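You operate a simulated robot arm through the tools that you are given. There is no shell and no other tool.

Carry out the task below with a simulated robot arm. There is one attempt and no reset: what you move stays moved.

Task
Sand the rough patch off the beige block, then wax its top.
Fine: use the orange sanding pad; clear wax on the black grip pad; sanding pad and grip pad go back, the tin is closed. A coat counts when it lies all over at full strength: go over it till it gets no stronger. What is to be rubbed or washed off counts as gone when no trace of it is left.

The check looks at the end state, three seconds after you hand in, the way a careful person would. Anything else that was tipped, shoved, dropped, spilled or broken makes it a failure.

Robot
A 7-joint arm with a two-finger parallel gripper, fixed in place. Base frame: the origin is on the floor under the middle of its stand, x ahead of it, y to its left, z up. Units: mm, rad, N and s.
It reaches about 910 mm from its shoulder. Its first joint turns from -2.897 to 2.897 rad. Payload 3.43 kg.
The TCP is the grasp point between the finger pads, 30 mm short of the fingertips. In the tool frame z runs along the fingers and y along their closing line. Largest opening 94 mm; finger width 28, thickness 10; the body of the gripper, 50 by 96 mm, starts 55 mm behind the TCP.
Orientation is that of the tool frame in the base frame, as a unit quaternion [x, y, z, w]. With the fingers straight down and closing along the base's y, the tool's x points along the base's -x, its y along +y and its z along -z.

Tools
- The arm moves only by the tool drive_tool. Its arguments are lists of equal length, an entry for each row: "linear": the shift along the tool's x, y, z in mm, a list of three; "rot": the turn, a rotation vector about the tool's x, y, z in degrees, a list of three; "grip": the opening, from 0 (shut) to 1 (fully open). In form: {"linear": [[x, y, z], ...], "rot": [[wx, wy, wz], ...], "grip": [grip, ...]}. A call has 1 to 20 rows; each row shifts and turns the commanded pose from where the row before left it, along the tool's axes as they then stand. Each row takes 0.2 s and may step no farther than 50 mm and 0.15 rad from the row before; otherwise, or with a gripper value out of range, the whole call is refused. A pose out of reach is approached as far as the arm can. The call stops where the force on the tool passes 40 N (or 10 N more than at its start, if that is more) or the arm is blocked; 0.2 s more then pass. Each finger travels about 45 mm/s and halts on what it meets, pressing with about 21 N; the grip force reading is that of the motor and also rises with nothing between the fingers. The clock runs only during rows and for 0.2 s after the last one: add rows that do not move to give the fingers time. It gives the time, the measured TCP pose, the force on the tool (base axes), the opening and the grip force at its end, in the units of the frame above (readings bear some noise), with the torque about the TCP (base axes, N m) and any sound that the robot's microphone picked up.
- Cameras (640 x 400 px; columns grow to the right, rows downward): "scene" is fixed at [218.5, -640.6, 1472.8]; the picture's right is [0.64, -0.77, 0.00], its down [-0.65, -0.54, -0.54] and it looks along [0.42, 0.35, -0.84] (base axes); focal length 313 px, centre (320, 200). "wrist" rides on the gripper at [76, 14, -103] in the tool frame; the picture's right is [-0.18, 0.98, 0.00], its down [-0.75, -0.14, -0.64] and it looks along [-0.63, -0.12, 0.77] (tool axes); focal length 243 px, centre (320, 200). There is no depth. A picture from a camera that has moved, and an enlarged one, comes with that camera's place and axes in the base frame and with its lens. The place of the scene camera against the robot may be out by one fixed shift of up to 18 mm in any direction.
- camera(camera): a new picture of that camera. The clock stands still meanwhile.
- lift_body(by): slides the trunk up (or, below 0, down) by that many mm; the arm rides with it, the base frame stays. It gives what a move gives, with no picture.
- enlarge(camera, box): a new picture of the part [left, top, right, bottom] of that camera's present view, enlarged. The clock stands still meanwhile.
- finish_job(): hands the job in; it is judged then, once.

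Places have to be worked out from the pictures, the camera data and where the tool is seen. Open the gripper and draw the arm clear of the work before you hand the job in, unless the task says otherwise.

The tools are called as a command line: name --argument value ..., lists and objects as JSON in quotes. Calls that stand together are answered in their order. drive_tool: Moves the arm, as the interface text tells. Its arguments: {"type":"object","properties":{"linear":{"type":"array"},"rot":{"type":"array"},"grip":{"type":"array"}},"required":["linear","rot","grip"]} The other tools are called the same way: lift_body (by) moves the trunk up or down; camera (camera) takes a picture; enlarge (camera, box) takes an enlarged picture of a part of a camera's view; finish_job () hands the job in.

At the start:

```text
clock: 0.0
tcp_pos: [345.5, -401.7, 1164.2]
orientation: [-0.001, 1.0, 0.0, 0.001]
force: [-1.2, 0.3, -0.5]
wrist_torque: [0.0, 0.0, -0.04]
finger_gap: 94.1
grip_force: 0.0
trunk travel left (down, up): [-500.0, 110.0]
```

scene: 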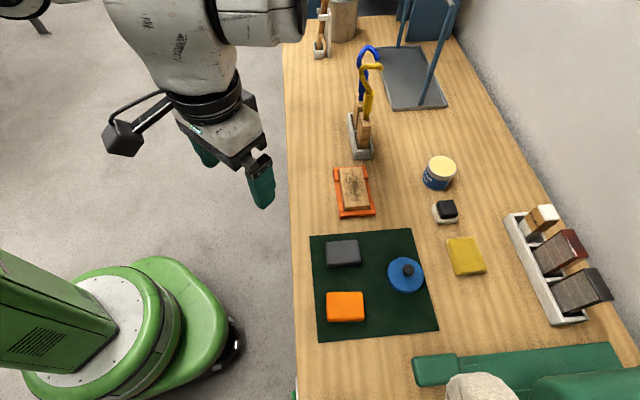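
wrist: 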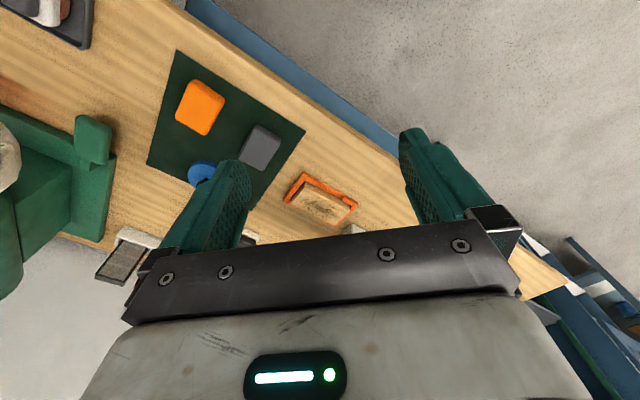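

I'll start by looking closely at the bench from the scene camera to identify the items.

enlarge --camera "scene" --box '[290, 130, 490, 255]'

enlarge --camera "scene" --box '[290, 215, 490, 340]'

enlarge --camera "scene" --box '[420, 140, 640, 340]'

enlarge --camera "scene" --box '[280, 0, 480, 170]'

```text
3.20 times, centred on (390, 192) of scene
camera zoom: at [218.5, -640.6, 1472.8], right [0.64, -0.77, 0.0], down [-0.65, -0.54, -0.54], along [0.42, 0.35, -0.84], focal length 1003 px, centre (96, 224)
```

zoom: 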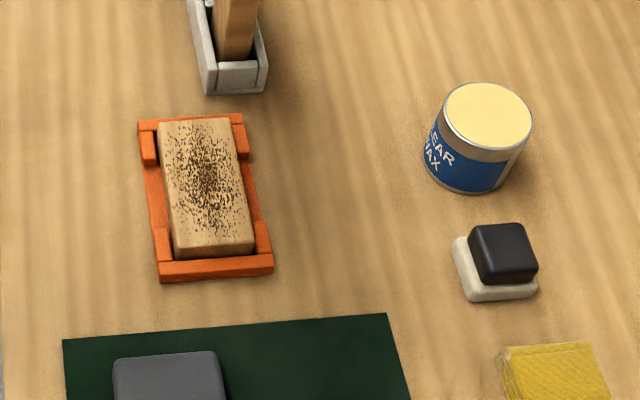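

```text
3.20 times, centred on (390, 278) of scene
camera zoom: at [218.5, -640.6, 1472.8], right [0.64, -0.77, 0.0], down [-0.65, -0.54, -0.54], along [0.42, 0.35, -0.84], focal length 1003 px, centre (96, -48)
```

zoom: 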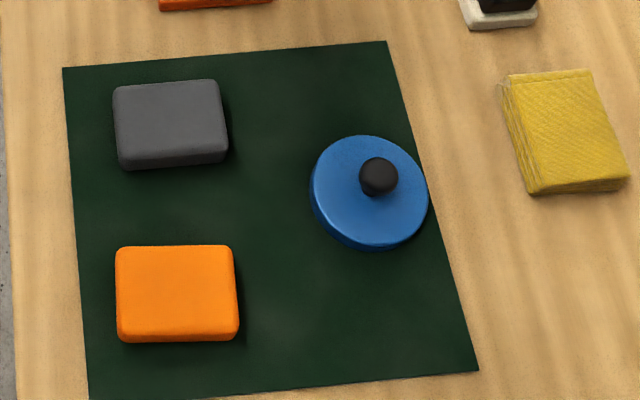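

```text
2.00 times, centred on (530, 240) of scene
camera zoom: at [218.5, -640.6, 1472.8], right [0.64, -0.77, 0.0], down [-0.65, -0.54, -0.54], along [0.42, 0.35, -0.84], focal length 627 px, centre (-100, 120)
```

zoom: 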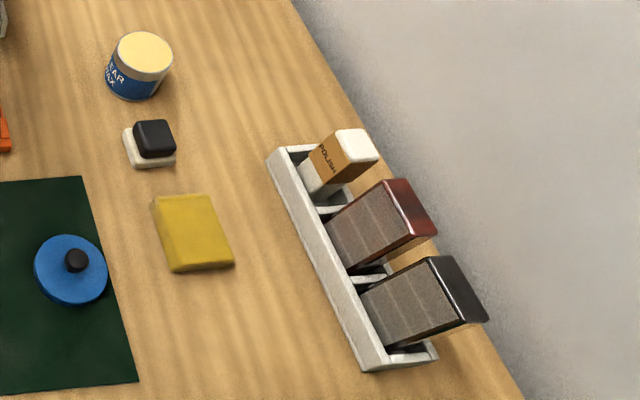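

```text
2.35 times, centred on (380, 85) of scene
camera zoom: at [218.5, -640.6, 1472.8], right [0.64, -0.77, 0.0], down [-0.65, -0.54, -0.54], along [0.42, 0.35, -0.84], focal length 737 px, centre (179, 471)
```

zoom: 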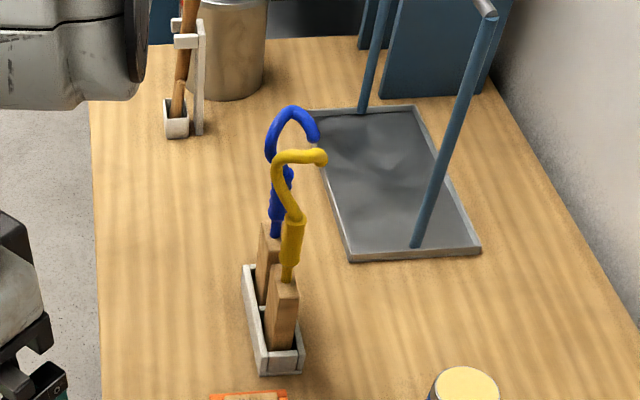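

The bench runs at about 45° to the base axes. From triangulating both cameras, the orange pad's top is near (358, -582, 908), the block's top near (567, -444, 920) and the tin near (722, -568). I'll turn the tool about 47° so it closes along the bench, then take a closer look.

drive_tool --linear '[[0, 0, 0], [0, 0, 0], [0, 0, 0], [0, 0, 0], [0, 0, 0], [0, 0, 0], [0, 0, 0]]' --rot '[[0, 0, 7.9], [0, 0, 7.9], [0, 0, 7.8], [0, 0, 7.8], [0, 0, 7.8], [0, 0, 7.8], [0, 0, 0]]' --grip '[1, 1, 1, 1, 1, 1, 1]'

```text
clock: 1.6
tcp_pos: [344.7, -402.4, 1164.5]
orientation: [0.399, 0.917, 0.0, 0.0]
force: [0.6, -0.4, 0.2]
wrist_torque: [0.01, -0.03, 0.03]
finger_gap: 94.4
grip_force: 0.1
trunk travel left (down, up): [-500.0, 110.0]
```

The turn worked. The wrist camera should now be looking outward over the mat, so I'll take a picture.

camera --camera "wrist"

camera --camera "scene"

```text
taken
camera wrist: at [303.5, -337.5, 1267.5], right [0.84, 0.53, 0.0], down [0.41, -0.65, 0.64], along [0.34, -0.54, -0.77], focal length 243 px, centre (320, 200)
```

wrist: 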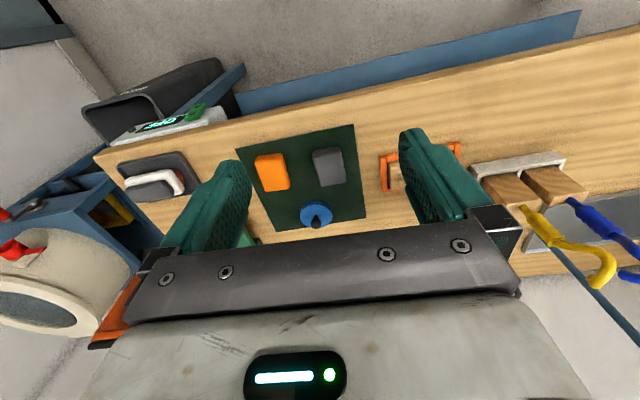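

```text
taken
```

scene: 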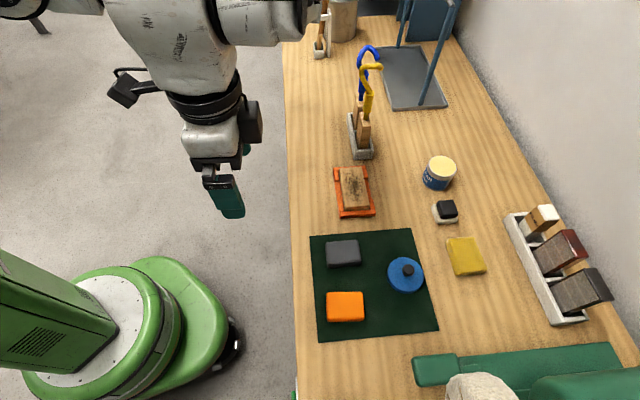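

Both cameras put the orange pad at about (357, -581), top at about 908. I'll move to about 150 mm above it for a closer measurement.

drive_tool --linear '[[-27.8, -22.7, 20.8], [-27.8, -22.7, 20.8], [-27.8, -22.7, 20.8], [-27.8, -22.7, 20.8], [-27.8, -22.7, 20.8], [0, 0, 0], [0, 0, 0]]' --rot '[[0, 0, 0], [0, 0, 0], [0, 0, 0], [0, 0, 0], [0, 0, 0], [0, 0, 0], [0, 0, 0]]' --grip '[1, 1, 1, 1, 1, 1, 1]'

camera --camera "wrist"

camera --camera "scene"

```text
clock: 3.2
tcp_pos: [358.3, -582.6, 1060.4]
orientation: [0.399, 0.917, 0.001, -0.001]
force: [-0.4, 0.7, -0.1]
wrist_torque: [0.0, 0.01, 0.01]
finger_gap: 93.7
grip_force: 0.1
trunk travel left (down, up): [-500.0, 110.0]
```

```text
taken
camera wrist: at [316.2, -517.5, 1162.8], right [0.84, 0.54, 0.0], down [0.41, -0.65, 0.64], along [0.34, -0.54, -0.77], focal length 243 px, centre (320, 200)
```

wrist: 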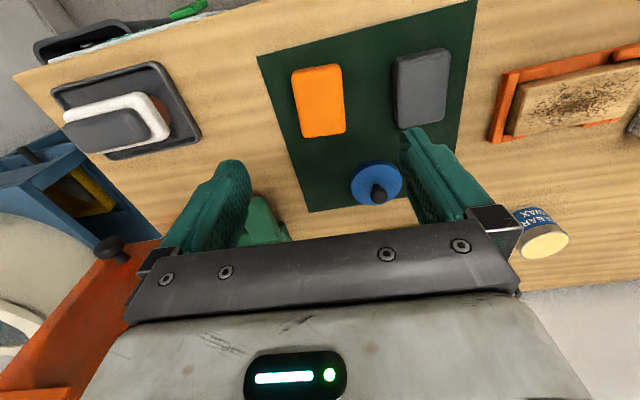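

```text
taken
```

scene: 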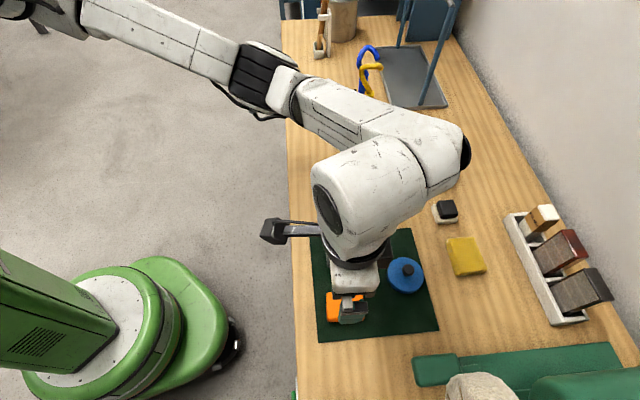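

The pad is right below the TCP, as predicted. I'll enlarge the view to measure its corners and angle.

enlarge --camera "wrist" --box '[240, 20, 480, 170]'

```text
2.67 times, centred on (360, 95) of wrist
camera zoom: at [316.2, -517.5, 1162.8], right [0.84, 0.54, 0.0], down [0.41, -0.65, 0.64], along [0.34, -0.54, -0.77], focal length 647 px, centre (213, 480)
```

zoom: 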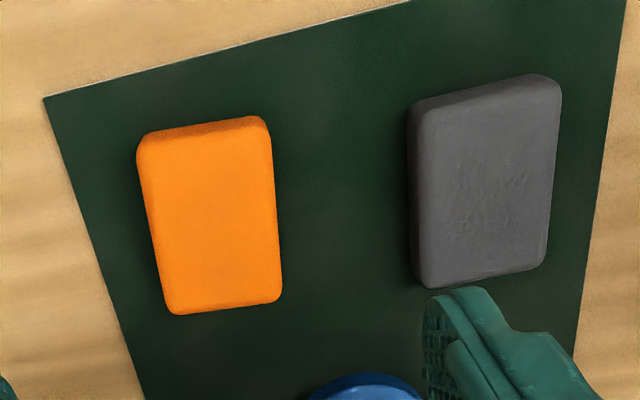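

The corners put the pad's short axis at about 40° and its centre near (362, -590). Its top height is still uncertain, between 890 and 908. I'll turn 3° more, come down to 980 and measure the height from the parallax.

drive_tool --linear '[[0, 0, 0], [-4.5, -0.9, 40], [-4.5, -0.8, 40], [0, 0, 0], [0, 0, 0]]' --rot '[[0, 0, 3], [0, 0, 0], [0, 0, 0], [0, 0, 0], [0, 0, 0]]' --grip '[1, 1, 1, 1, 1]'

enlarge --camera "wrist" --box '[200, 0, 440, 150]'

camera --camera "wrist"

```text
clock: 4.4
tcp_pos: [363.7, -588.9, 978.8]
orientation: [0.423, 0.906, 0.0, 0.001]
force: [-0.3, 0.0, -0.1]
wrist_torque: [0.03, 0.01, 0.0]
finger_gap: 94.0
grip_force: 0.0
trunk travel left (down, up): [-500.0, 110.0]
```

```text
2.67 times, centred on (320, 75) of wrist
camera zoom: at [324.4, -523.1, 1082.6], right [0.87, 0.49, 0.0], down [0.38, -0.67, 0.64], along [0.32, -0.56, -0.77], focal length 647 px, centre (320, 533)
```

zoom: 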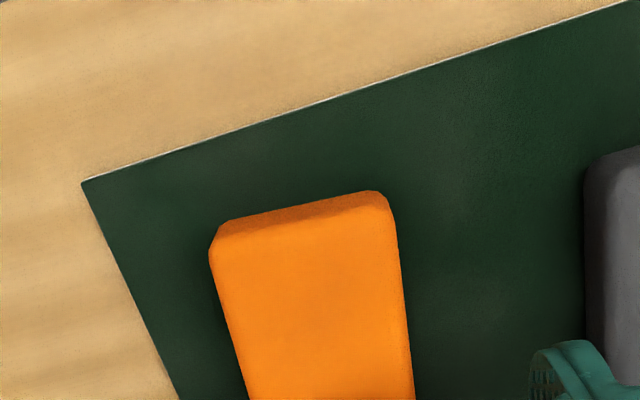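

```text
taken
camera wrist: at [324.4, -523.1, 1082.6], right [0.87, 0.49, 0.0], down [0.38, -0.67, 0.64], along [0.32, -0.56, -0.77], focal length 243 px, centre (320, 200)
```

wrist: 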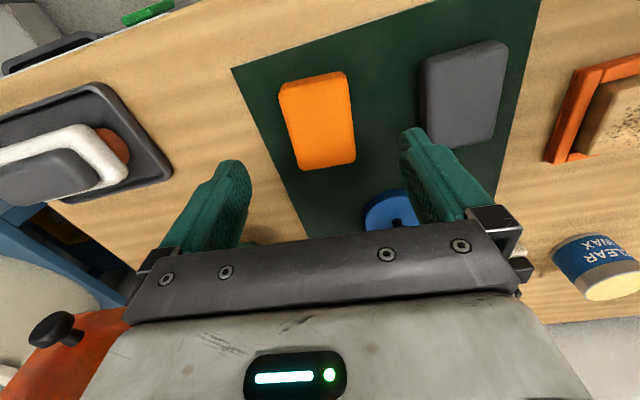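

The mat corner seen in both views gives a bench surface at z ≈ 884. The pad corners agree on a centre of (362.7, -589.8) with the top at 908, so the pad is about 24 mm high. I'll come down until the fingertips are about 6 mm above the mat, TCP at 920.

drive_tool --linear '[[0, -1.3, 20], [0, 0, 20], [0, 0, 18.8], [0, 0, 0], [0, 0, 0]]' --rot '[[0, 0, 0], [0, 0, 0], [0, 0, 0], [0, 0, 0], [0, 0, 0]]' --grip '[0.85, 0.85, 0.85, 0.85, 0.85]'

camera --camera "wrist"

enlarge --camera "scene" --box '[290, 215, 450, 315]'

```text
clock: 5.6
tcp_pos: [359.9, -590.6, 921.7]
orientation: [0.422, 0.906, 0.0, 0.0]
force: [0.1, 0.1, -0.3]
wrist_torque: [0.0, 0.0, 0.02]
finger_gap: 79.8
grip_force: 0.0
trunk travel left (down, up): [-500.0, 110.0]
```

```text
taken
camera wrist: at [322.3, -523.5, 1024.7], right [0.87, 0.49, 0.0], down [0.38, -0.67, 0.64], along [0.32, -0.56, -0.77], focal length 243 px, centre (320, 200)
```

wrist: 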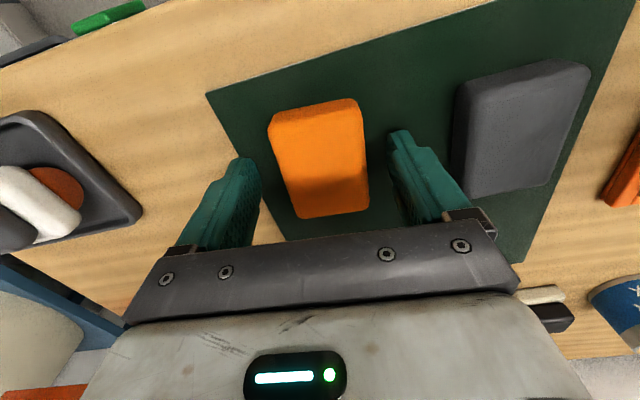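

```text
4.00 times, centred on (370, 265) of scene
camera zoom: at [218.5, -640.6, 1472.8], right [0.64, -0.77, 0.0], down [-0.65, -0.54, -0.54], along [0.42, 0.35, -0.84], focal length 1254 px, centre (120, -60)
```

zoom: 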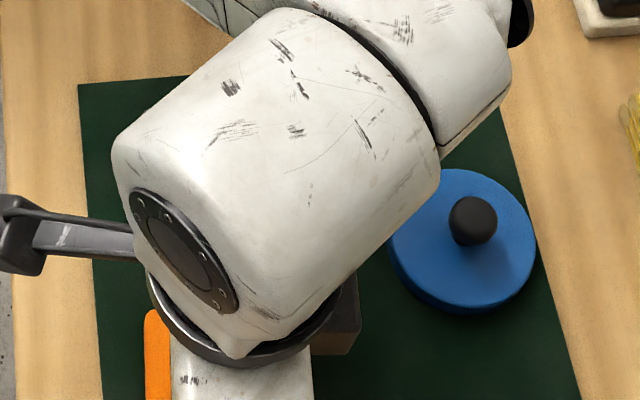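

The pad lies centred between the fingers to within 1–2 mm. I'll close on it and check the opening and the force.

drive_tool --linear '[[0, 0, 0], [0, 0, 0], [0, 0, 0], [0, 0, 0], [0, 0, 0], [0, 0, 0]]' --rot '[[0, 0, 0], [0, 0, 0], [0, 0, 0], [0, 0, 0], [0, 0, 0], [0, 0, 0]]' --grip '[0.4, 0.2, 0, 0, 0, 0]'

camera --camera "wrist"

```text
clock: 7.0
tcp_pos: [359.6, -590.0, 922.0]
orientation: [0.423, 0.906, 0.0, 0.0]
force: [0.2, -0.3, 0.5]
wrist_torque: [-0.02, -0.02, -0.01]
finger_gap: 48.7
grip_force: 20.6
trunk travel left (down, up): [-500.0, 110.0]
```

```text
taken
camera wrist: at [322.4, -523.6, 1024.9], right [0.87, 0.49, 0.0], down [0.38, -0.67, 0.64], along [0.32, -0.56, -0.77], focal length 243 px, centre (320, 200)
```

wrist: 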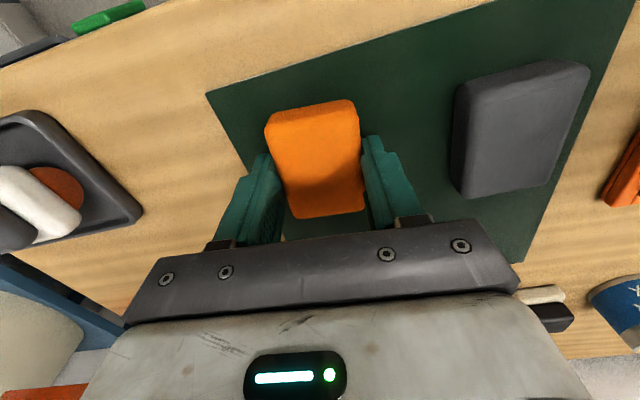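

The pad is gripped with a gap of 48.7 and 20.6 N. I recorded the pick pose: (360, -590, 922), yaw 50°. I'll lift straight up, then move along the bench to where the wrist camera can see the block beside the held pad.

drive_tool --linear '[[0, 0, -15], [0, 0, -30], [0, 0, -45], [0, 0, -48], [2, 36, 0], [2, 36, 0], [2, 37, 0], [0, 0, 0], [0, 0, 0]]' --rot '[[0, 0, 0], [0, 0, 0], [0, 0, 0], [0, 0, 0], [0, 0, 0], [0, 0, 0], [0, 0, 0], [0, 0, 0], [0, 0, 0]]' --grip '[0, 0, 0, 0, 0, 0, 0, 0, 0]'

camera --camera "wrist"

enlarge --camera "wrist" --box '[380, 40, 620, 190]'

camera --camera "scene"

```text
clock: 9.0
tcp_pos: [439.5, -514.8, 1060.4]
orientation: [0.422, 0.907, 0.0, 0.0]
force: [-0.1, 0.0, -0.9]
wrist_torque: [0.02, 0.03, -0.02]
finger_gap: 48.9
grip_force: 20.8
trunk travel left (down, up): [-500.0, 110.0]
```

```text
taken
camera wrist: at [401.8, -448.1, 1163.3], right [0.87, 0.49, 0.0], down [0.38, -0.67, 0.64], along [0.32, -0.56, -0.77], focal length 243 px, centre (320, 200)
```

wrist: 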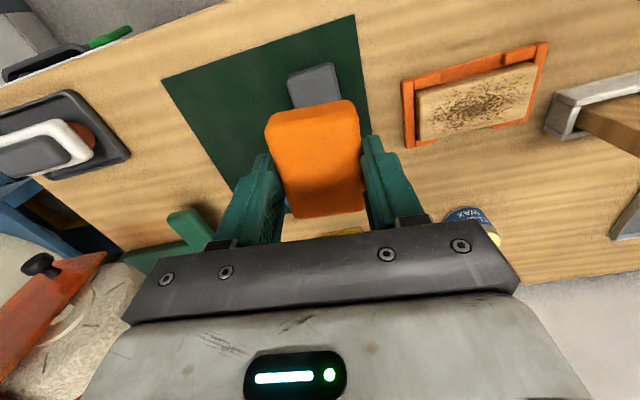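

```text
2.67 times, centred on (500, 115) of wrist
camera zoom: at [401.8, -448.1, 1163.3], right [0.87, 0.49, 0.0], down [0.38, -0.67, 0.64], along [0.32, -0.56, -0.77], focal length 647 px, centre (-160, 427)
```

zoom: 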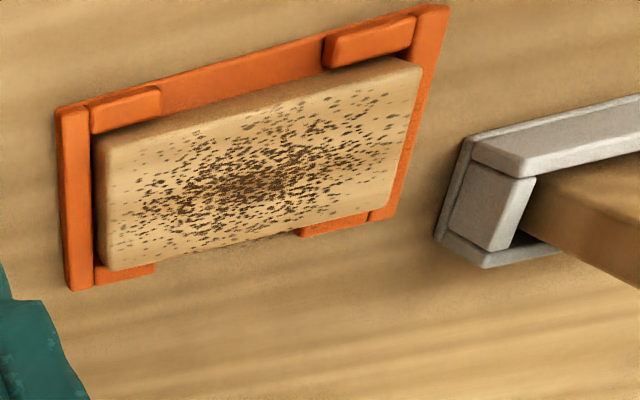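

```text
taken
```

scene: 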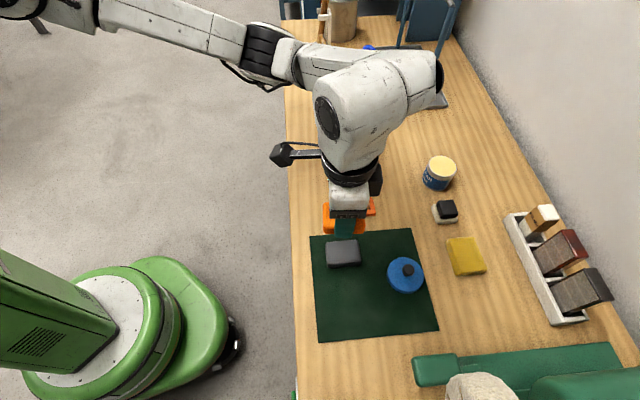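

The block stands in an orange tray and rises above its stops, with its long axis at about 44°. I'll take a second, closer view from the side with the tool turned parallel to it, to fix its position and height.

drive_tool --linear '[[-13.7, 27.9, 30.2], [-13.8, 27.9, 30.2], [0, 0, 0], [0, 0, 0], [0, 0, 0]]' --rot '[[0, 0, 0], [0, 0, 0], [0, 0, -4.5], [0, 0, 0], [0, 0, 0]]' --grip '[0, 0, 0, 0, 0]'

camera --camera "wrist"

enlarge --camera "wrist" --box '[360, 40, 560, 165]'

camera --camera "scene"

```text
clock: 10.2
tcp_pos: [499.8, -500.2, 999.9]
orientation: [0.386, 0.923, 0.0, 0.0]
force: [0.6, -0.1, -0.8]
wrist_torque: [-0.01, 0.01, 0.03]
finger_gap: 49.0
grip_force: 20.7
trunk travel left (down, up): [-500.0, 110.0]
```

```text
taken
camera wrist: at [456.9, -436.5, 1102.1], right [0.83, 0.56, 0.0], down [0.43, -0.64, 0.64], along [0.36, -0.53, -0.77], focal length 243 px, centre (320, 200)
```

wrist: 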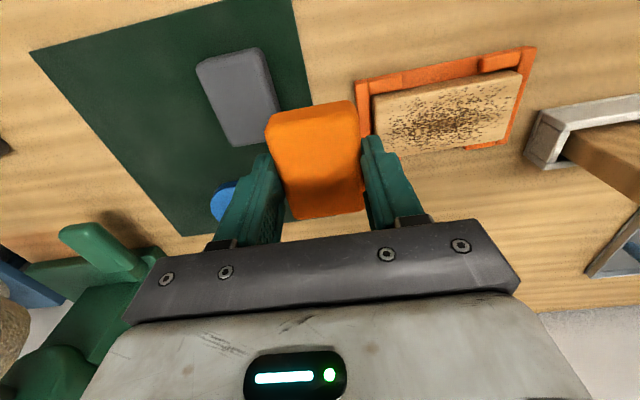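

```text
3.20 times, centred on (460, 102) of wrist
camera zoom: at [456.9, -436.5, 1102.1], right [0.83, 0.56, 0.0], down [0.43, -0.64, 0.64], along [0.36, -0.53, -0.77], focal length 776 px, centre (-128, 512)
```

zoom: 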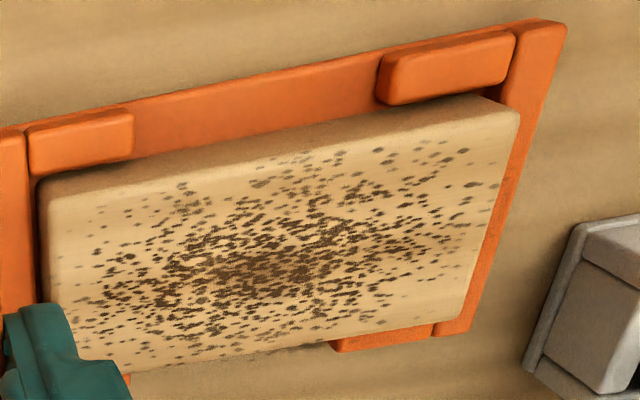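

```text
taken
```

scene: 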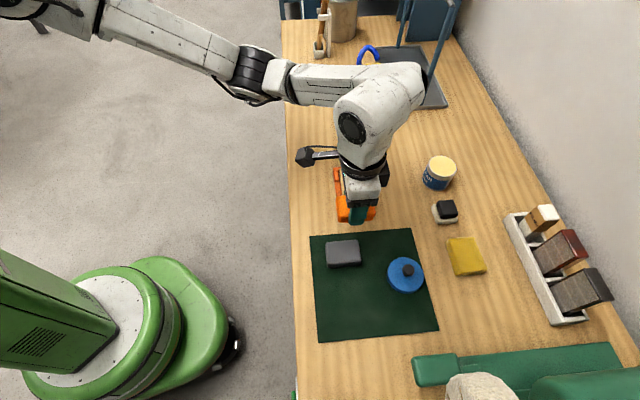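

Combining the views, the block's top is about 103 × 50 mm, centred near (580, -445), with its long axis at 44.6°, which the tool now matches. I'll move the pad to about 30 mm above the block centre and check the clearance to the hooks.

drive_tool --linear '[[-5.7, 32, 5], [-5.7, 32, 5], [-5.8, 32, 5], [0, 0, 0], [0, 0, 0]]' --rot '[[0, 0, 0], [0, 0, 0], [0, 0, 0], [0, 0, 0], [0, 0, 0]]' --grip '[0, 0, 0, 0, 0]'

camera --camera "wrist"

camera --camera "scene"

```text
clock: 11.4
tcp_pos: [580.7, -444.8, 984.8]
orientation: [0.387, 0.922, 0.0, 0.0]
force: [-0.4, 0.6, 0.1]
wrist_torque: [-0.01, -0.01, -0.02]
finger_gap: 48.8
grip_force: 20.7
trunk travel left (down, up): [-500.0, 110.0]
```

```text
taken
camera wrist: at [537.6, -381.3, 1087.1], right [0.83, 0.56, 0.0], down [0.43, -0.64, 0.64], along [0.36, -0.53, -0.77], focal length 243 px, centre (320, 200)
```

wrist: 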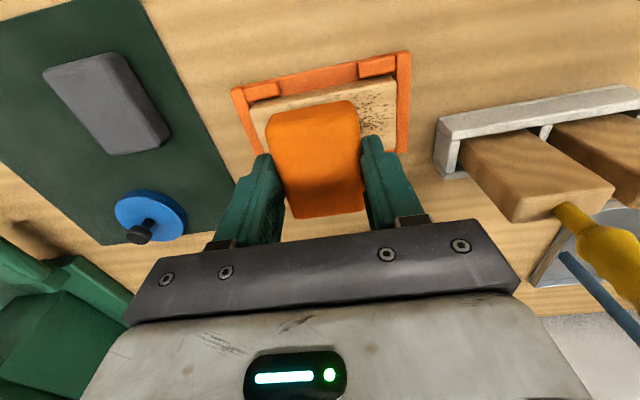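

```text
taken
```

scene: 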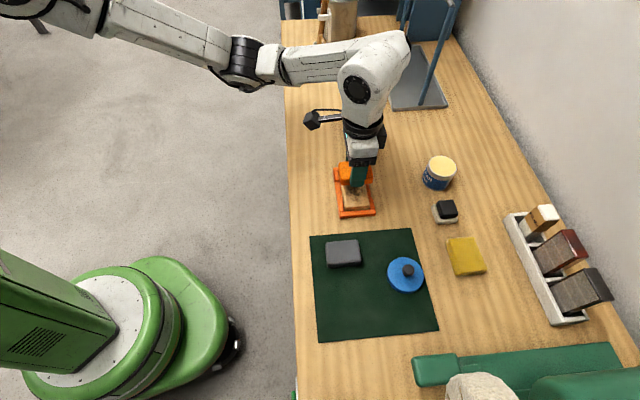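

I need to judge how close the arm's wrist comes to the tall hooked tools before going lower. I'll enlarge the scene view around them.

enlarge --camera "scene" --box '[200, 0, 460, 220]'

enlarge --camera "wrist" --box '[400, 60, 640, 340]'

```text
1.82 times, centred on (330, 110) of scene
camera zoom: at [218.5, -640.6, 1472.8], right [0.64, -0.77, 0.0], down [-0.65, -0.54, -0.54], along [0.42, 0.35, -0.84], focal length 570 px, centre (302, 364)
```

zoom: 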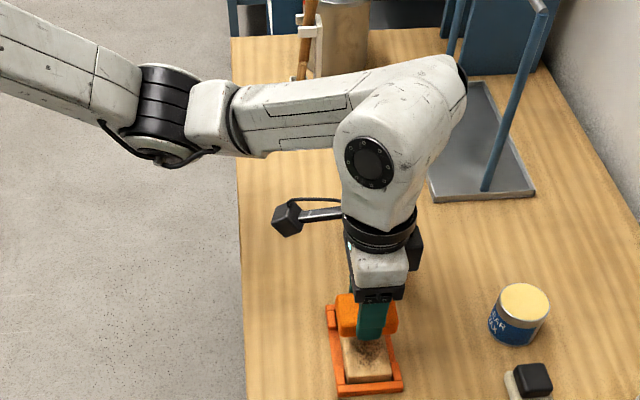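

```text
1.43 times, centred on (520, 200) of wrist
camera zoom: at [537.6, -381.3, 1087.1], right [0.83, 0.56, 0.0], down [0.43, -0.64, 0.64], along [0.36, -0.53, -0.77], focal length 347 px, centre (34, 200)
```

zoom: 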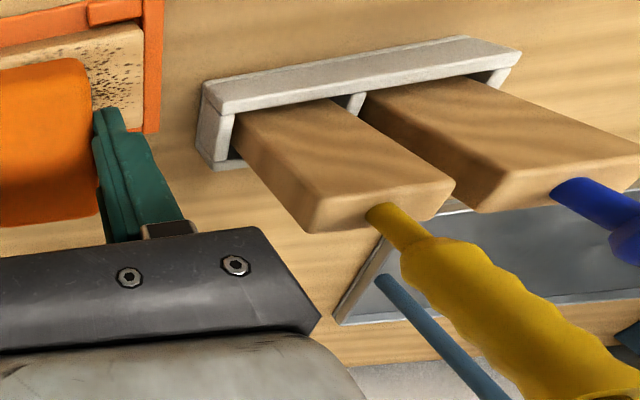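

Triangulating the yellow hooked tool puts it at about (688, -381), rising to z ≈ 1120. With a vertical hand at contact height, the wrist housing could reach it. The safer choice is to hold the pad with the hand leaning about 30° back toward the robot, so I'll return the pad to its exact place and grip it again tilted.

drive_tool --linear '[[5.73, -32, -5], [5.73, -32, -5], [5.74, -32, -5], [0, 0, 0], [13.75, -27.9, -30.2], [13.75, -27.9, -30.2], [-2, -36.3, 0], [-2, -36.3, 0], [-2, -36.4, 0], [0, 0, 45], [0, 0, 45], [0, 0, 30], [0, 0, 0], [0, 0, 8], [0, 0, 6], [0, 0, 3.5], [0, 0, 0], [0, 0, 0]]' --rot '[[0, 0, 0], [0, 0, 0], [0, 0, 0], [0, 0, 4.5], [0, 0, 0], [0, 0, 0], [0, 0, 0], [0, 0, 0], [0, 0, 0], [0, 0, 0], [0, 0, 0], [0, 0, 0], [0, 0, 0], [0, 0, 0], [0, 0, 0], [0, 0, 0], [0, 0, 0], [0, 0, 0]]' --grip '[0, 0, 0, 0, 0, 0, 0, 0, 0, 0, 0, 0, 0, 0, 0, 0, 0, 0]'

camera --camera "wrist"

```text
clock: 15.2
tcp_pos: [360.6, -590.0, 921.7]
orientation: [0.422, 0.906, -0.001, 0.001]
force: [0.1, 0.1, -0.5]
wrist_torque: [0.0, 0.0, -0.01]
finger_gap: 48.5
grip_force: 20.8
trunk travel left (down, up): [-500.0, 110.0]
```

```text
taken
camera wrist: at [322.2, -523.4, 1024.6], right [0.87, 0.49, 0.0], down [0.38, -0.67, 0.64], along [0.32, -0.56, -0.77], focal length 243 px, centre (320, 200)
```

wrist: 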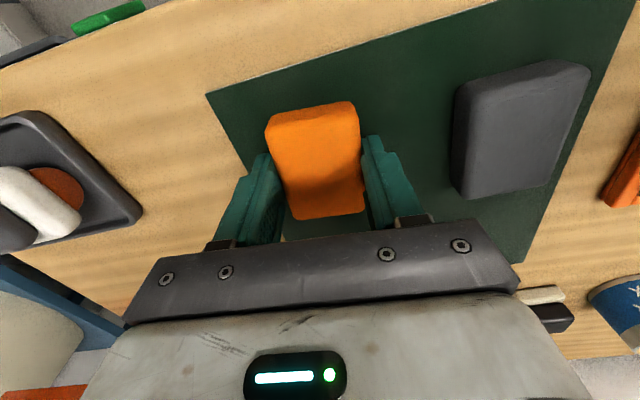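

The pad is back on its spot. I'll open, rise 40 mm, lean the hand back 30° (a turn of -30° about tool y), and look.

drive_tool --linear '[[0, 0, 0], [0, 0, 0], [0, 0, 0], [0, 0, -20], [0, 0, -20], [0, 0, 0], [0, 0, 0], [0, 0, 0], [0, 0, 0], [0, 0, 0], [0, 0, 0]]' --rot '[[0, 0, 0], [0, 0, 0], [0, 0, 0], [0, 0, 0], [0, 0, 0], [0, -7.5, 0], [0, -7.5, 0], [0, -7.5, 0], [0, -7.5, 0], [0, 0, 0], [0, 0, 0]]' --grip '[0.85, 0.85, 0.85, 0.85, 0.85, 0.85, 0.85, 0.85, 0.85, 0.85, 0.85]'

camera --camera "wrist"

camera --camera "scene"

```text
clock: 17.6
tcp_pos: [360.5, -590.3, 962.8]
orientation: [0.408, 0.876, -0.109, 0.234]
force: [0.2, 0.0, 0.3]
wrist_torque: [0.0, 0.01, 0.02]
finger_gap: 79.9
grip_force: 0.1
trunk travel left (down, up): [-500.0, 110.0]
```

```text
taken
camera wrist: at [295.8, -492.0, 1013.4], right [0.85, 0.51, 0.09], down [0.1, -0.34, 0.93], along [0.51, -0.79, -0.35], focal length 243 px, centre (320, 200)
```

wrist: 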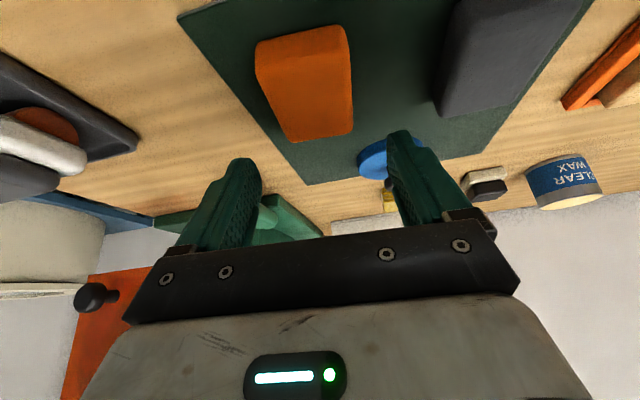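

```text
taken
```

scene: 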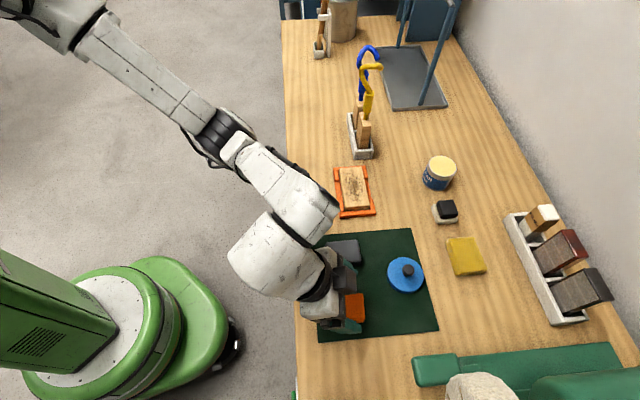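

The wrist now leans clear toward the robot. Next I'll lower onto the pad so the leaning fingers straddle its middle, TCP at about (356, -583, 924).

drive_tool --linear '[[8.8, 0.4, 9.9], [8.8, 0.5, 9.9], [8.7, 0.4, 9.8], [0, 0, 0], [0, 0, 0]]' --rot '[[0, 0, 0], [0, 0, 0], [0, 0, 0], [0, 0, 0], [0, 0, 0]]' --grip '[0.85, 0.85, 0.85, 0.85, 0.85]'

camera --camera "wrist"

enlarge --camera "scene" --box '[230, 200, 430, 340]'

```text
clock: 18.8
tcp_pos: [355.9, -583.7, 924.3]
orientation: [0.408, 0.875, -0.109, 0.235]
force: [-0.2, -0.5, 0.4]
wrist_torque: [-0.03, 0.03, 0.02]
finger_gap: 79.8
grip_force: 0.0
trunk travel left (down, up): [-500.0, 110.0]
```

```text
taken
camera wrist: at [291.6, -485.5, 974.5], right [0.86, 0.51, 0.09], down [0.11, -0.34, 0.93], along [0.51, -0.79, -0.35], focal length 243 px, centre (320, 200)
```

wrist: 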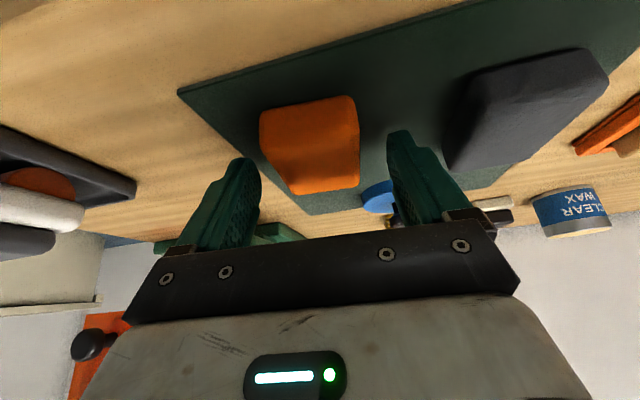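

```text
2.86 times, centred on (330, 270) of scene
camera zoom: at [218.5, -640.6, 1472.8], right [0.64, -0.77, 0.0], down [-0.65, -0.54, -0.54], along [0.42, 0.35, -0.84], focal length 896 px, centre (291, 0)
```

zoom: 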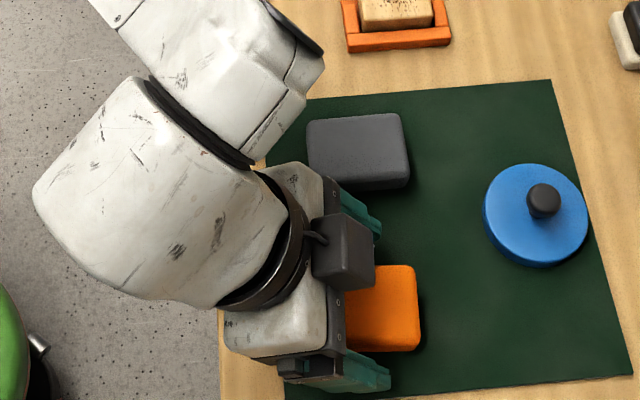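

The view matches what I expected: the pad's far top edge is at row 189 and its near bottom edge at about row 100, so the pad sits as planned. I'll close the fingers.

drive_tool --linear '[[0, 0, 0], [0, 0, 0], [0, 0, 0], [0, 0, 0], [0, 0, 0], [0, 0, 0]]' --rot '[[0, 0, 0], [0, 0, 0], [0, 0, 0], [0, 0, 0], [0, 0, 0], [0, 0, 0]]' --grip '[0.4, 0.2, 0, 0, 0, 0]'

camera --camera "wrist"

```text
clock: 20.2
tcp_pos: [356.2, -583.5, 922.6]
orientation: [0.409, 0.875, -0.109, 0.234]
force: [-0.6, 0.6, -0.1]
wrist_torque: [0.02, -0.01, 0.01]
finger_gap: 48.6
grip_force: 20.9
trunk travel left (down, up): [-500.0, 110.0]
```

```text
taken
camera wrist: at [291.6, -485.5, 974.6], right [0.86, 0.51, 0.09], down [0.11, -0.34, 0.93], along [0.51, -0.79, -0.35], focal length 243 px, centre (320, 200)
```

wrist: 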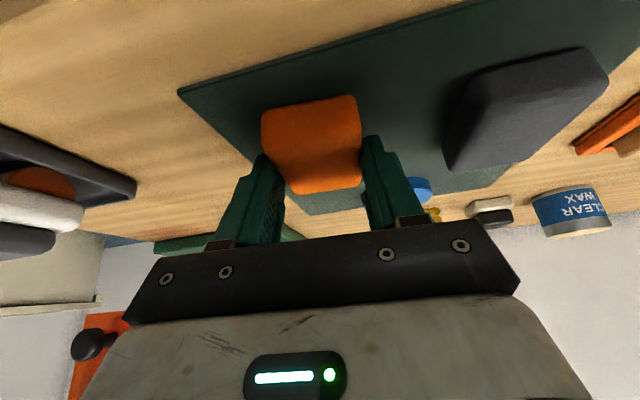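

The pad is gripped with the hand tilted. I'll lift it 136 mm, yaw 4.6° to match the block, travel over the block, then check clearance again.

drive_tool --linear '[[-7.5, 0, -13], [-15, 0, -26], [-22.5, 0, -39], [-23, 0, -39.8], [0, 0, 0], [-7.27, 42.7, 4.2], [-7.27, 42.7, 4.2], [-7.27, 42.7, 4.2], [-7.27, 42.7, 4.2], [-7.27, 42.7, 4.2], [-7.27, 42.7, 4.2], [0, 0, 0], [0, 0, 0]]' --rot '[[0, 0, 0], [0, 0, 0], [0, 0, 0], [0, 0, 0], [-2.3, 0, -3.98], [0, 0, 0], [0, 0, 0], [0, 0, 0], [0, 0, 0], [0, 0, 0], [0, 0, 0], [0, 0, 0], [0, 0, 0]]' --grip '[0, 0, 0, 0, 0, 0, 0, 0, 0, 0, 0, 0, 0]'

camera --camera "wrist"

camera --camera "scene"

```text
clock: 23.0
tcp_pos: [573.2, -439.8, 1060.6]
orientation: [0.372, 0.891, -0.1, 0.24]
force: [-0.3, 0.0, -0.8]
wrist_torque: [0.02, 0.01, -0.02]
finger_gap: 48.7
grip_force: 21.0
trunk travel left (down, up): [-500.0, 110.0]
```

```text
taken
camera wrist: at [501.6, -346.6, 1110.9], right [0.81, 0.58, 0.09], down [0.13, -0.33, 0.93], along [0.57, -0.74, -0.35], focal length 243 px, centre (320, 200)
```

wrist: 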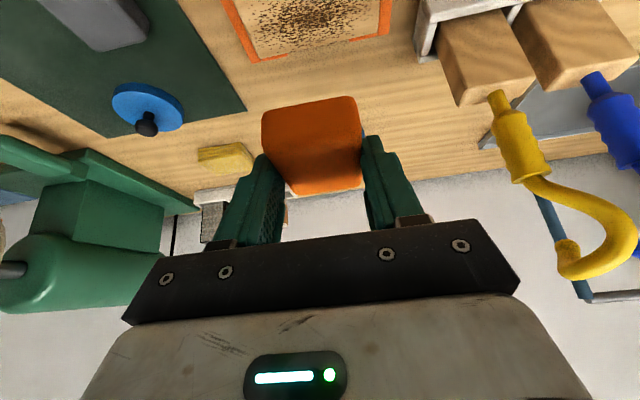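

```text
taken
```

scene: 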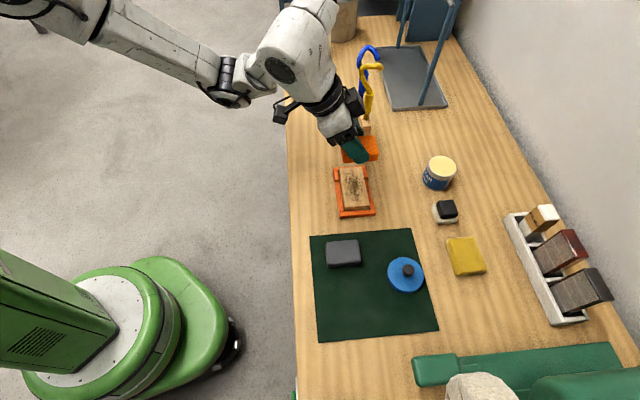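

With the hand leaning back, the arm sits well on the robot side of the hooks. I'll descend to TCP z ≈ 985 and look again.

drive_tool --linear '[[12.5, 0, 21.7], [12.5, 0, 21.7], [12.5, 0, 21.6], [0, 0, 0], [0, 0, 0]]' --rot '[[0, 0, 0], [0, 0, 0], [0, 0, 0], [0, 0, 0], [0, 0, 0]]' --grip '[0, 0, 0, 0, 0]'

camera --camera "wrist"

enlarge --camera "scene" --box '[240, 40, 440, 230]'

```text
clock: 24.2
tcp_pos: [574.1, -439.4, 984.3]
orientation: [0.373, 0.891, -0.1, 0.239]
force: [-0.1, 0.6, -0.6]
wrist_torque: [0.01, 0.01, 0.02]
finger_gap: 48.8
grip_force: 20.6
trunk travel left (down, up): [-500.0, 110.0]
```

```text
taken
camera wrist: at [502.4, -347.0, 1035.7], right [0.81, 0.58, 0.09], down [0.13, -0.34, 0.93], along [0.57, -0.74, -0.35], focal length 243 px, centre (320, 200)
```

wrist: 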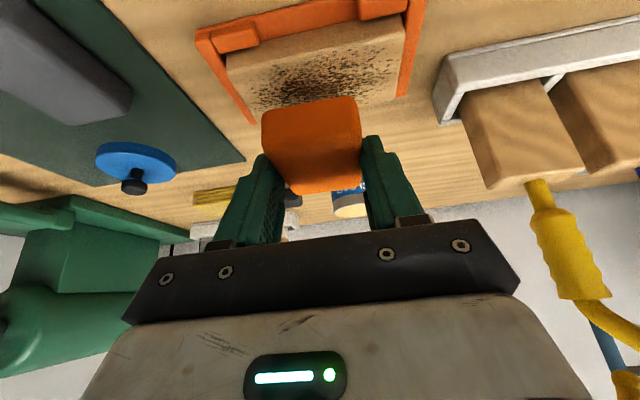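

```text
2.11 times, centred on (340, 135) of scene
camera zoom: at [218.5, -640.6, 1472.8], right [0.64, -0.77, 0.0], down [-0.65, -0.54, -0.54], along [0.42, 0.35, -0.84], focal length 660 px, centre (278, 337)
```

zoom: 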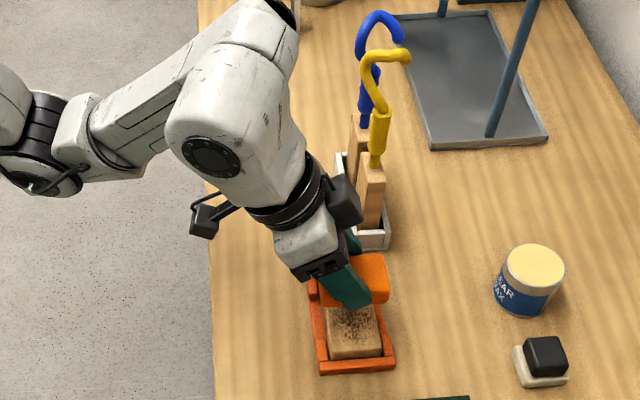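

The hooks and the arm are now clearly separated. I'll enlarge the wrist view to check the pad's alignment with the block.

enlarge --camera "wrist" --box '[180, 0, 440, 200]'

```text
2.00 times, centred on (310, 100) of wrist
camera zoom: at [502.4, -347.0, 1035.7], right [0.81, 0.58, 0.09], down [0.13, -0.34, 0.93], along [0.57, -0.74, -0.35], focal length 485 px, centre (340, 400)
```

zoom: 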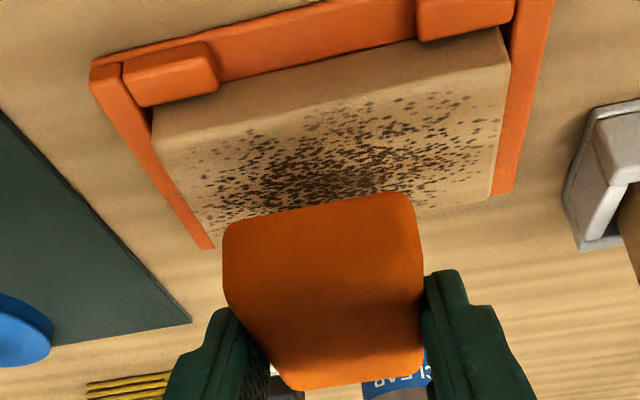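

Comparing all the views, the block's top sits at z ≈ 905, about 106 × 50 mm, centred near (586, -444). I'll shift the pad a few mm to centre it and come down to about 8 mm above the surface.

drive_tool --linear '[[6, 2.5, 14.5], [5.9, 2.5, 14.4], [0, 0, 0], [0, 0, 0]]' --rot '[[0, 0, 0], [0, 0, 0], [0, 0, 0], [0, 0, 0]]' --grip '[0, 0, 0, 0]'

enlarge --camera "wrist" --box '[180, 0, 440, 200]'

enlarge --camera "scene" --box '[300, 110, 420, 230]'

```text
clock: 25.2
tcp_pos: [580.2, -438.7, 953.6]
orientation: [0.372, 0.891, -0.1, 0.239]
force: [-1.0, -0.3, 0.6]
wrist_torque: [-0.02, 0.01, -0.02]
finger_gap: 48.7
grip_force: 21.4
trunk travel left (down, up): [-500.0, 110.0]
```

```text
2.00 times, centred on (310, 100) of wrist
camera zoom: at [508.7, -345.8, 1004.6], right [0.81, 0.58, 0.09], down [0.13, -0.34, 0.93], along [0.57, -0.74, -0.35], focal length 485 px, centre (340, 400)
```

zoom: 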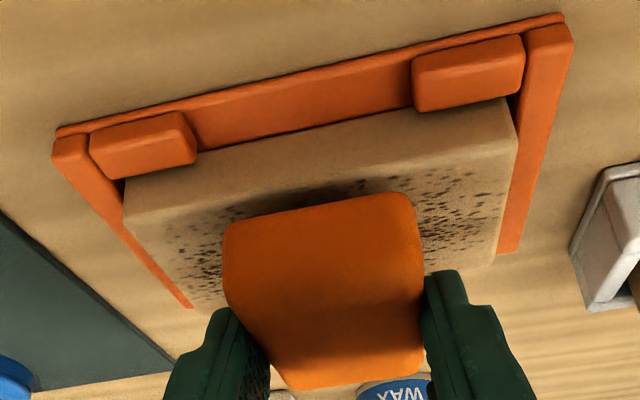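

```text
3.33 times, centred on (360, 170) of scene
camera zoom: at [218.5, -640.6, 1472.8], right [0.64, -0.77, 0.0], down [-0.65, -0.54, -0.54], along [0.42, 0.35, -0.84], focal length 1045 px, centre (187, 300)
```

zoom: 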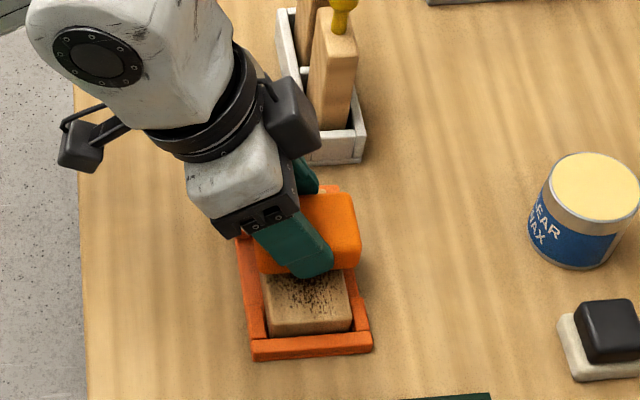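

The pad is centred along the block, and the tray stops sit several mm below the block's top. I'll lower in small steps until I feel contact.

drive_tool --linear '[[1, 0, 1.73], [1, 0, 1.73], [0.5, 0, 0.87], [0, 0, 0]]' --rot '[[0, 0, 0], [0, 0, 0], [0, 0, 0], [0, 0, 0]]' --grip '[0, 0, 0, 0]'

```text
clock: 26.2
tcp_pos: [580.7, -437.8, 949.0]
orientation: [0.371, 0.892, -0.098, 0.239]
force: [0.4, 0.3, -0.5]
wrist_torque: [0.01, 0.0, -0.02]
finger_gap: 48.4
grip_force: 21.4
trunk travel left (down, up): [-500.0, 110.0]
```

No contact yet at z ≈ 949, so I'll continue down in 1 mm steps.

drive_tool --linear '[[0.5, 0, 0.87], [0.5, 0, 0.87], [0, 0, 0]]' --rot '[[0, 0, 0], [0, 0, 0], [0, 0, 0]]' --grip '[0, 0, 0]'

```text
clock: 27.0
tcp_pos: [581.2, -439.4, 945.9]
orientation: [0.373, 0.891, -0.099, 0.238]
force: [-0.8, 0.2, -0.6]
wrist_torque: [0.0, -0.01, -0.01]
finger_gap: 48.7
grip_force: 20.9
trunk travel left (down, up): [-500.0, 110.0]
```

drive_tool --linear '[[0.5, 0, 0.87], [0.5, 0, 0.87], [0, 0, 0]]' --rot '[[0, 0, 0], [0, 0, 0], [0, 0, 0]]' --grip '[0, 0, 0]'

enlarge --camera "wrist" --box '[180, 0, 440, 200]'

enlarge --camera "scene" --box '[320, 140, 400, 220]'

```text
clock: 27.8
tcp_pos: [581.0, -439.3, 943.7]
orientation: [0.372, 0.891, -0.1, 0.24]
force: [-1.4, 1.2, 5.4]
wrist_torque: [0.04, 0.04, 0.01]
finger_gap: 48.6
grip_force: 21.2
trunk travel left (down, up): [-500.0, 110.0]
```

```text
2.00 times, centred on (310, 100) of wrist
camera zoom: at [508.3, -346.0, 995.9], right [0.81, 0.58, 0.09], down [0.13, -0.33, 0.93], along [0.57, -0.75, -0.35], focal length 485 px, centre (340, 400)
```

zoom: 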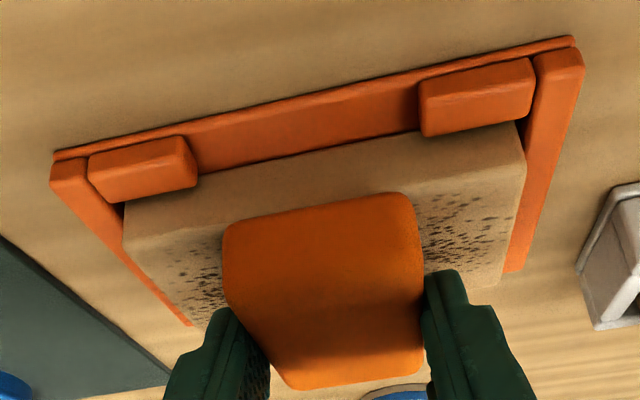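

```text
5.00 times, centred on (360, 180) of scene
camera zoom: at [218.5, -640.6, 1472.8], right [0.64, -0.77, 0.0], down [-0.65, -0.54, -0.54], along [0.42, 0.35, -0.84], focal length 1567 px, centre (120, 300)
```

zoom: 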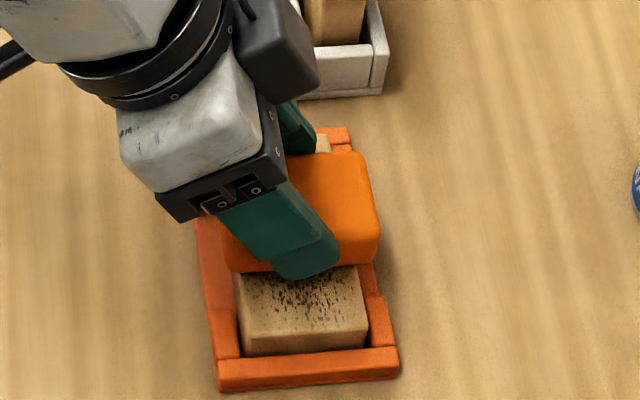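

Contact is at TCP z ≈ 944 with 5 N. I'll press about 0.7 mm more and make a slow stroke along the block, ±30 mm, watching the force.

drive_tool --linear '[[0.35, 0, 0.6], [0, -8, 0], [0, -8, 0], [0, -7, 0], [0, -7, 0], [0, 0, 0]]' --rot '[[0, 0, 0], [0, 0, 0], [0, 0, 0], [0, 0, 0], [0, 0, 0], [0, 0, 0]]' --grip '[0, 0, 0, 0, 0, 0]'

enlarge --camera "wrist" --box '[180, 0, 440, 200]'

enlarge --camera "scene" --box '[320, 140, 400, 220]'

```text
clock: 29.2
tcp_pos: [559.5, -458.8, 944.6]
orientation: [0.372, 0.891, -0.101, 0.239]
force: [5.8, 4.1, 16.8]
wrist_torque: [0.08, -0.28, 0.07]
finger_gap: 48.8
grip_force: 21.1
trunk travel left (down, up): [-500.0, 110.0]
```

```text
2.00 times, centred on (310, 100) of wrist
camera zoom: at [487.5, -367.0, 995.4], right [0.81, 0.58, 0.09], down [0.13, -0.33, 0.93], along [0.57, -0.75, -0.35], focal length 485 px, centre (340, 400)
```

zoom: 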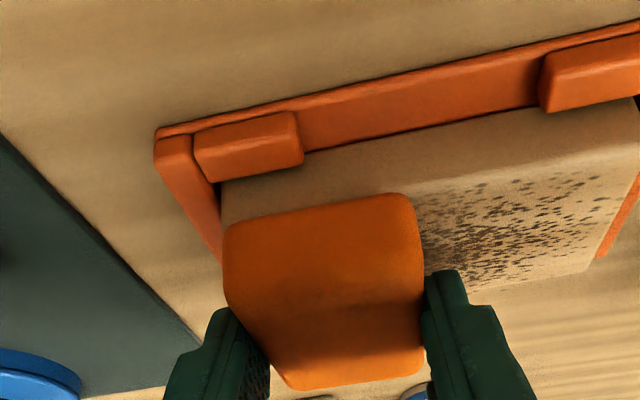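

```text
5.00 times, centred on (360, 180) of scene
camera zoom: at [218.5, -640.6, 1472.8], right [0.64, -0.77, 0.0], down [-0.65, -0.54, -0.54], along [0.42, 0.35, -0.84], focal length 1567 px, centre (120, 300)
```

zoom: 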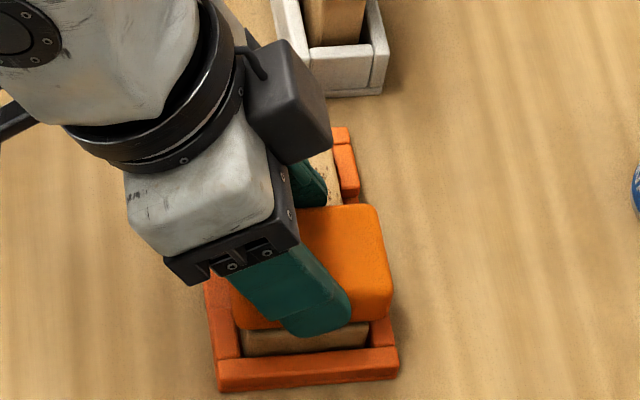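

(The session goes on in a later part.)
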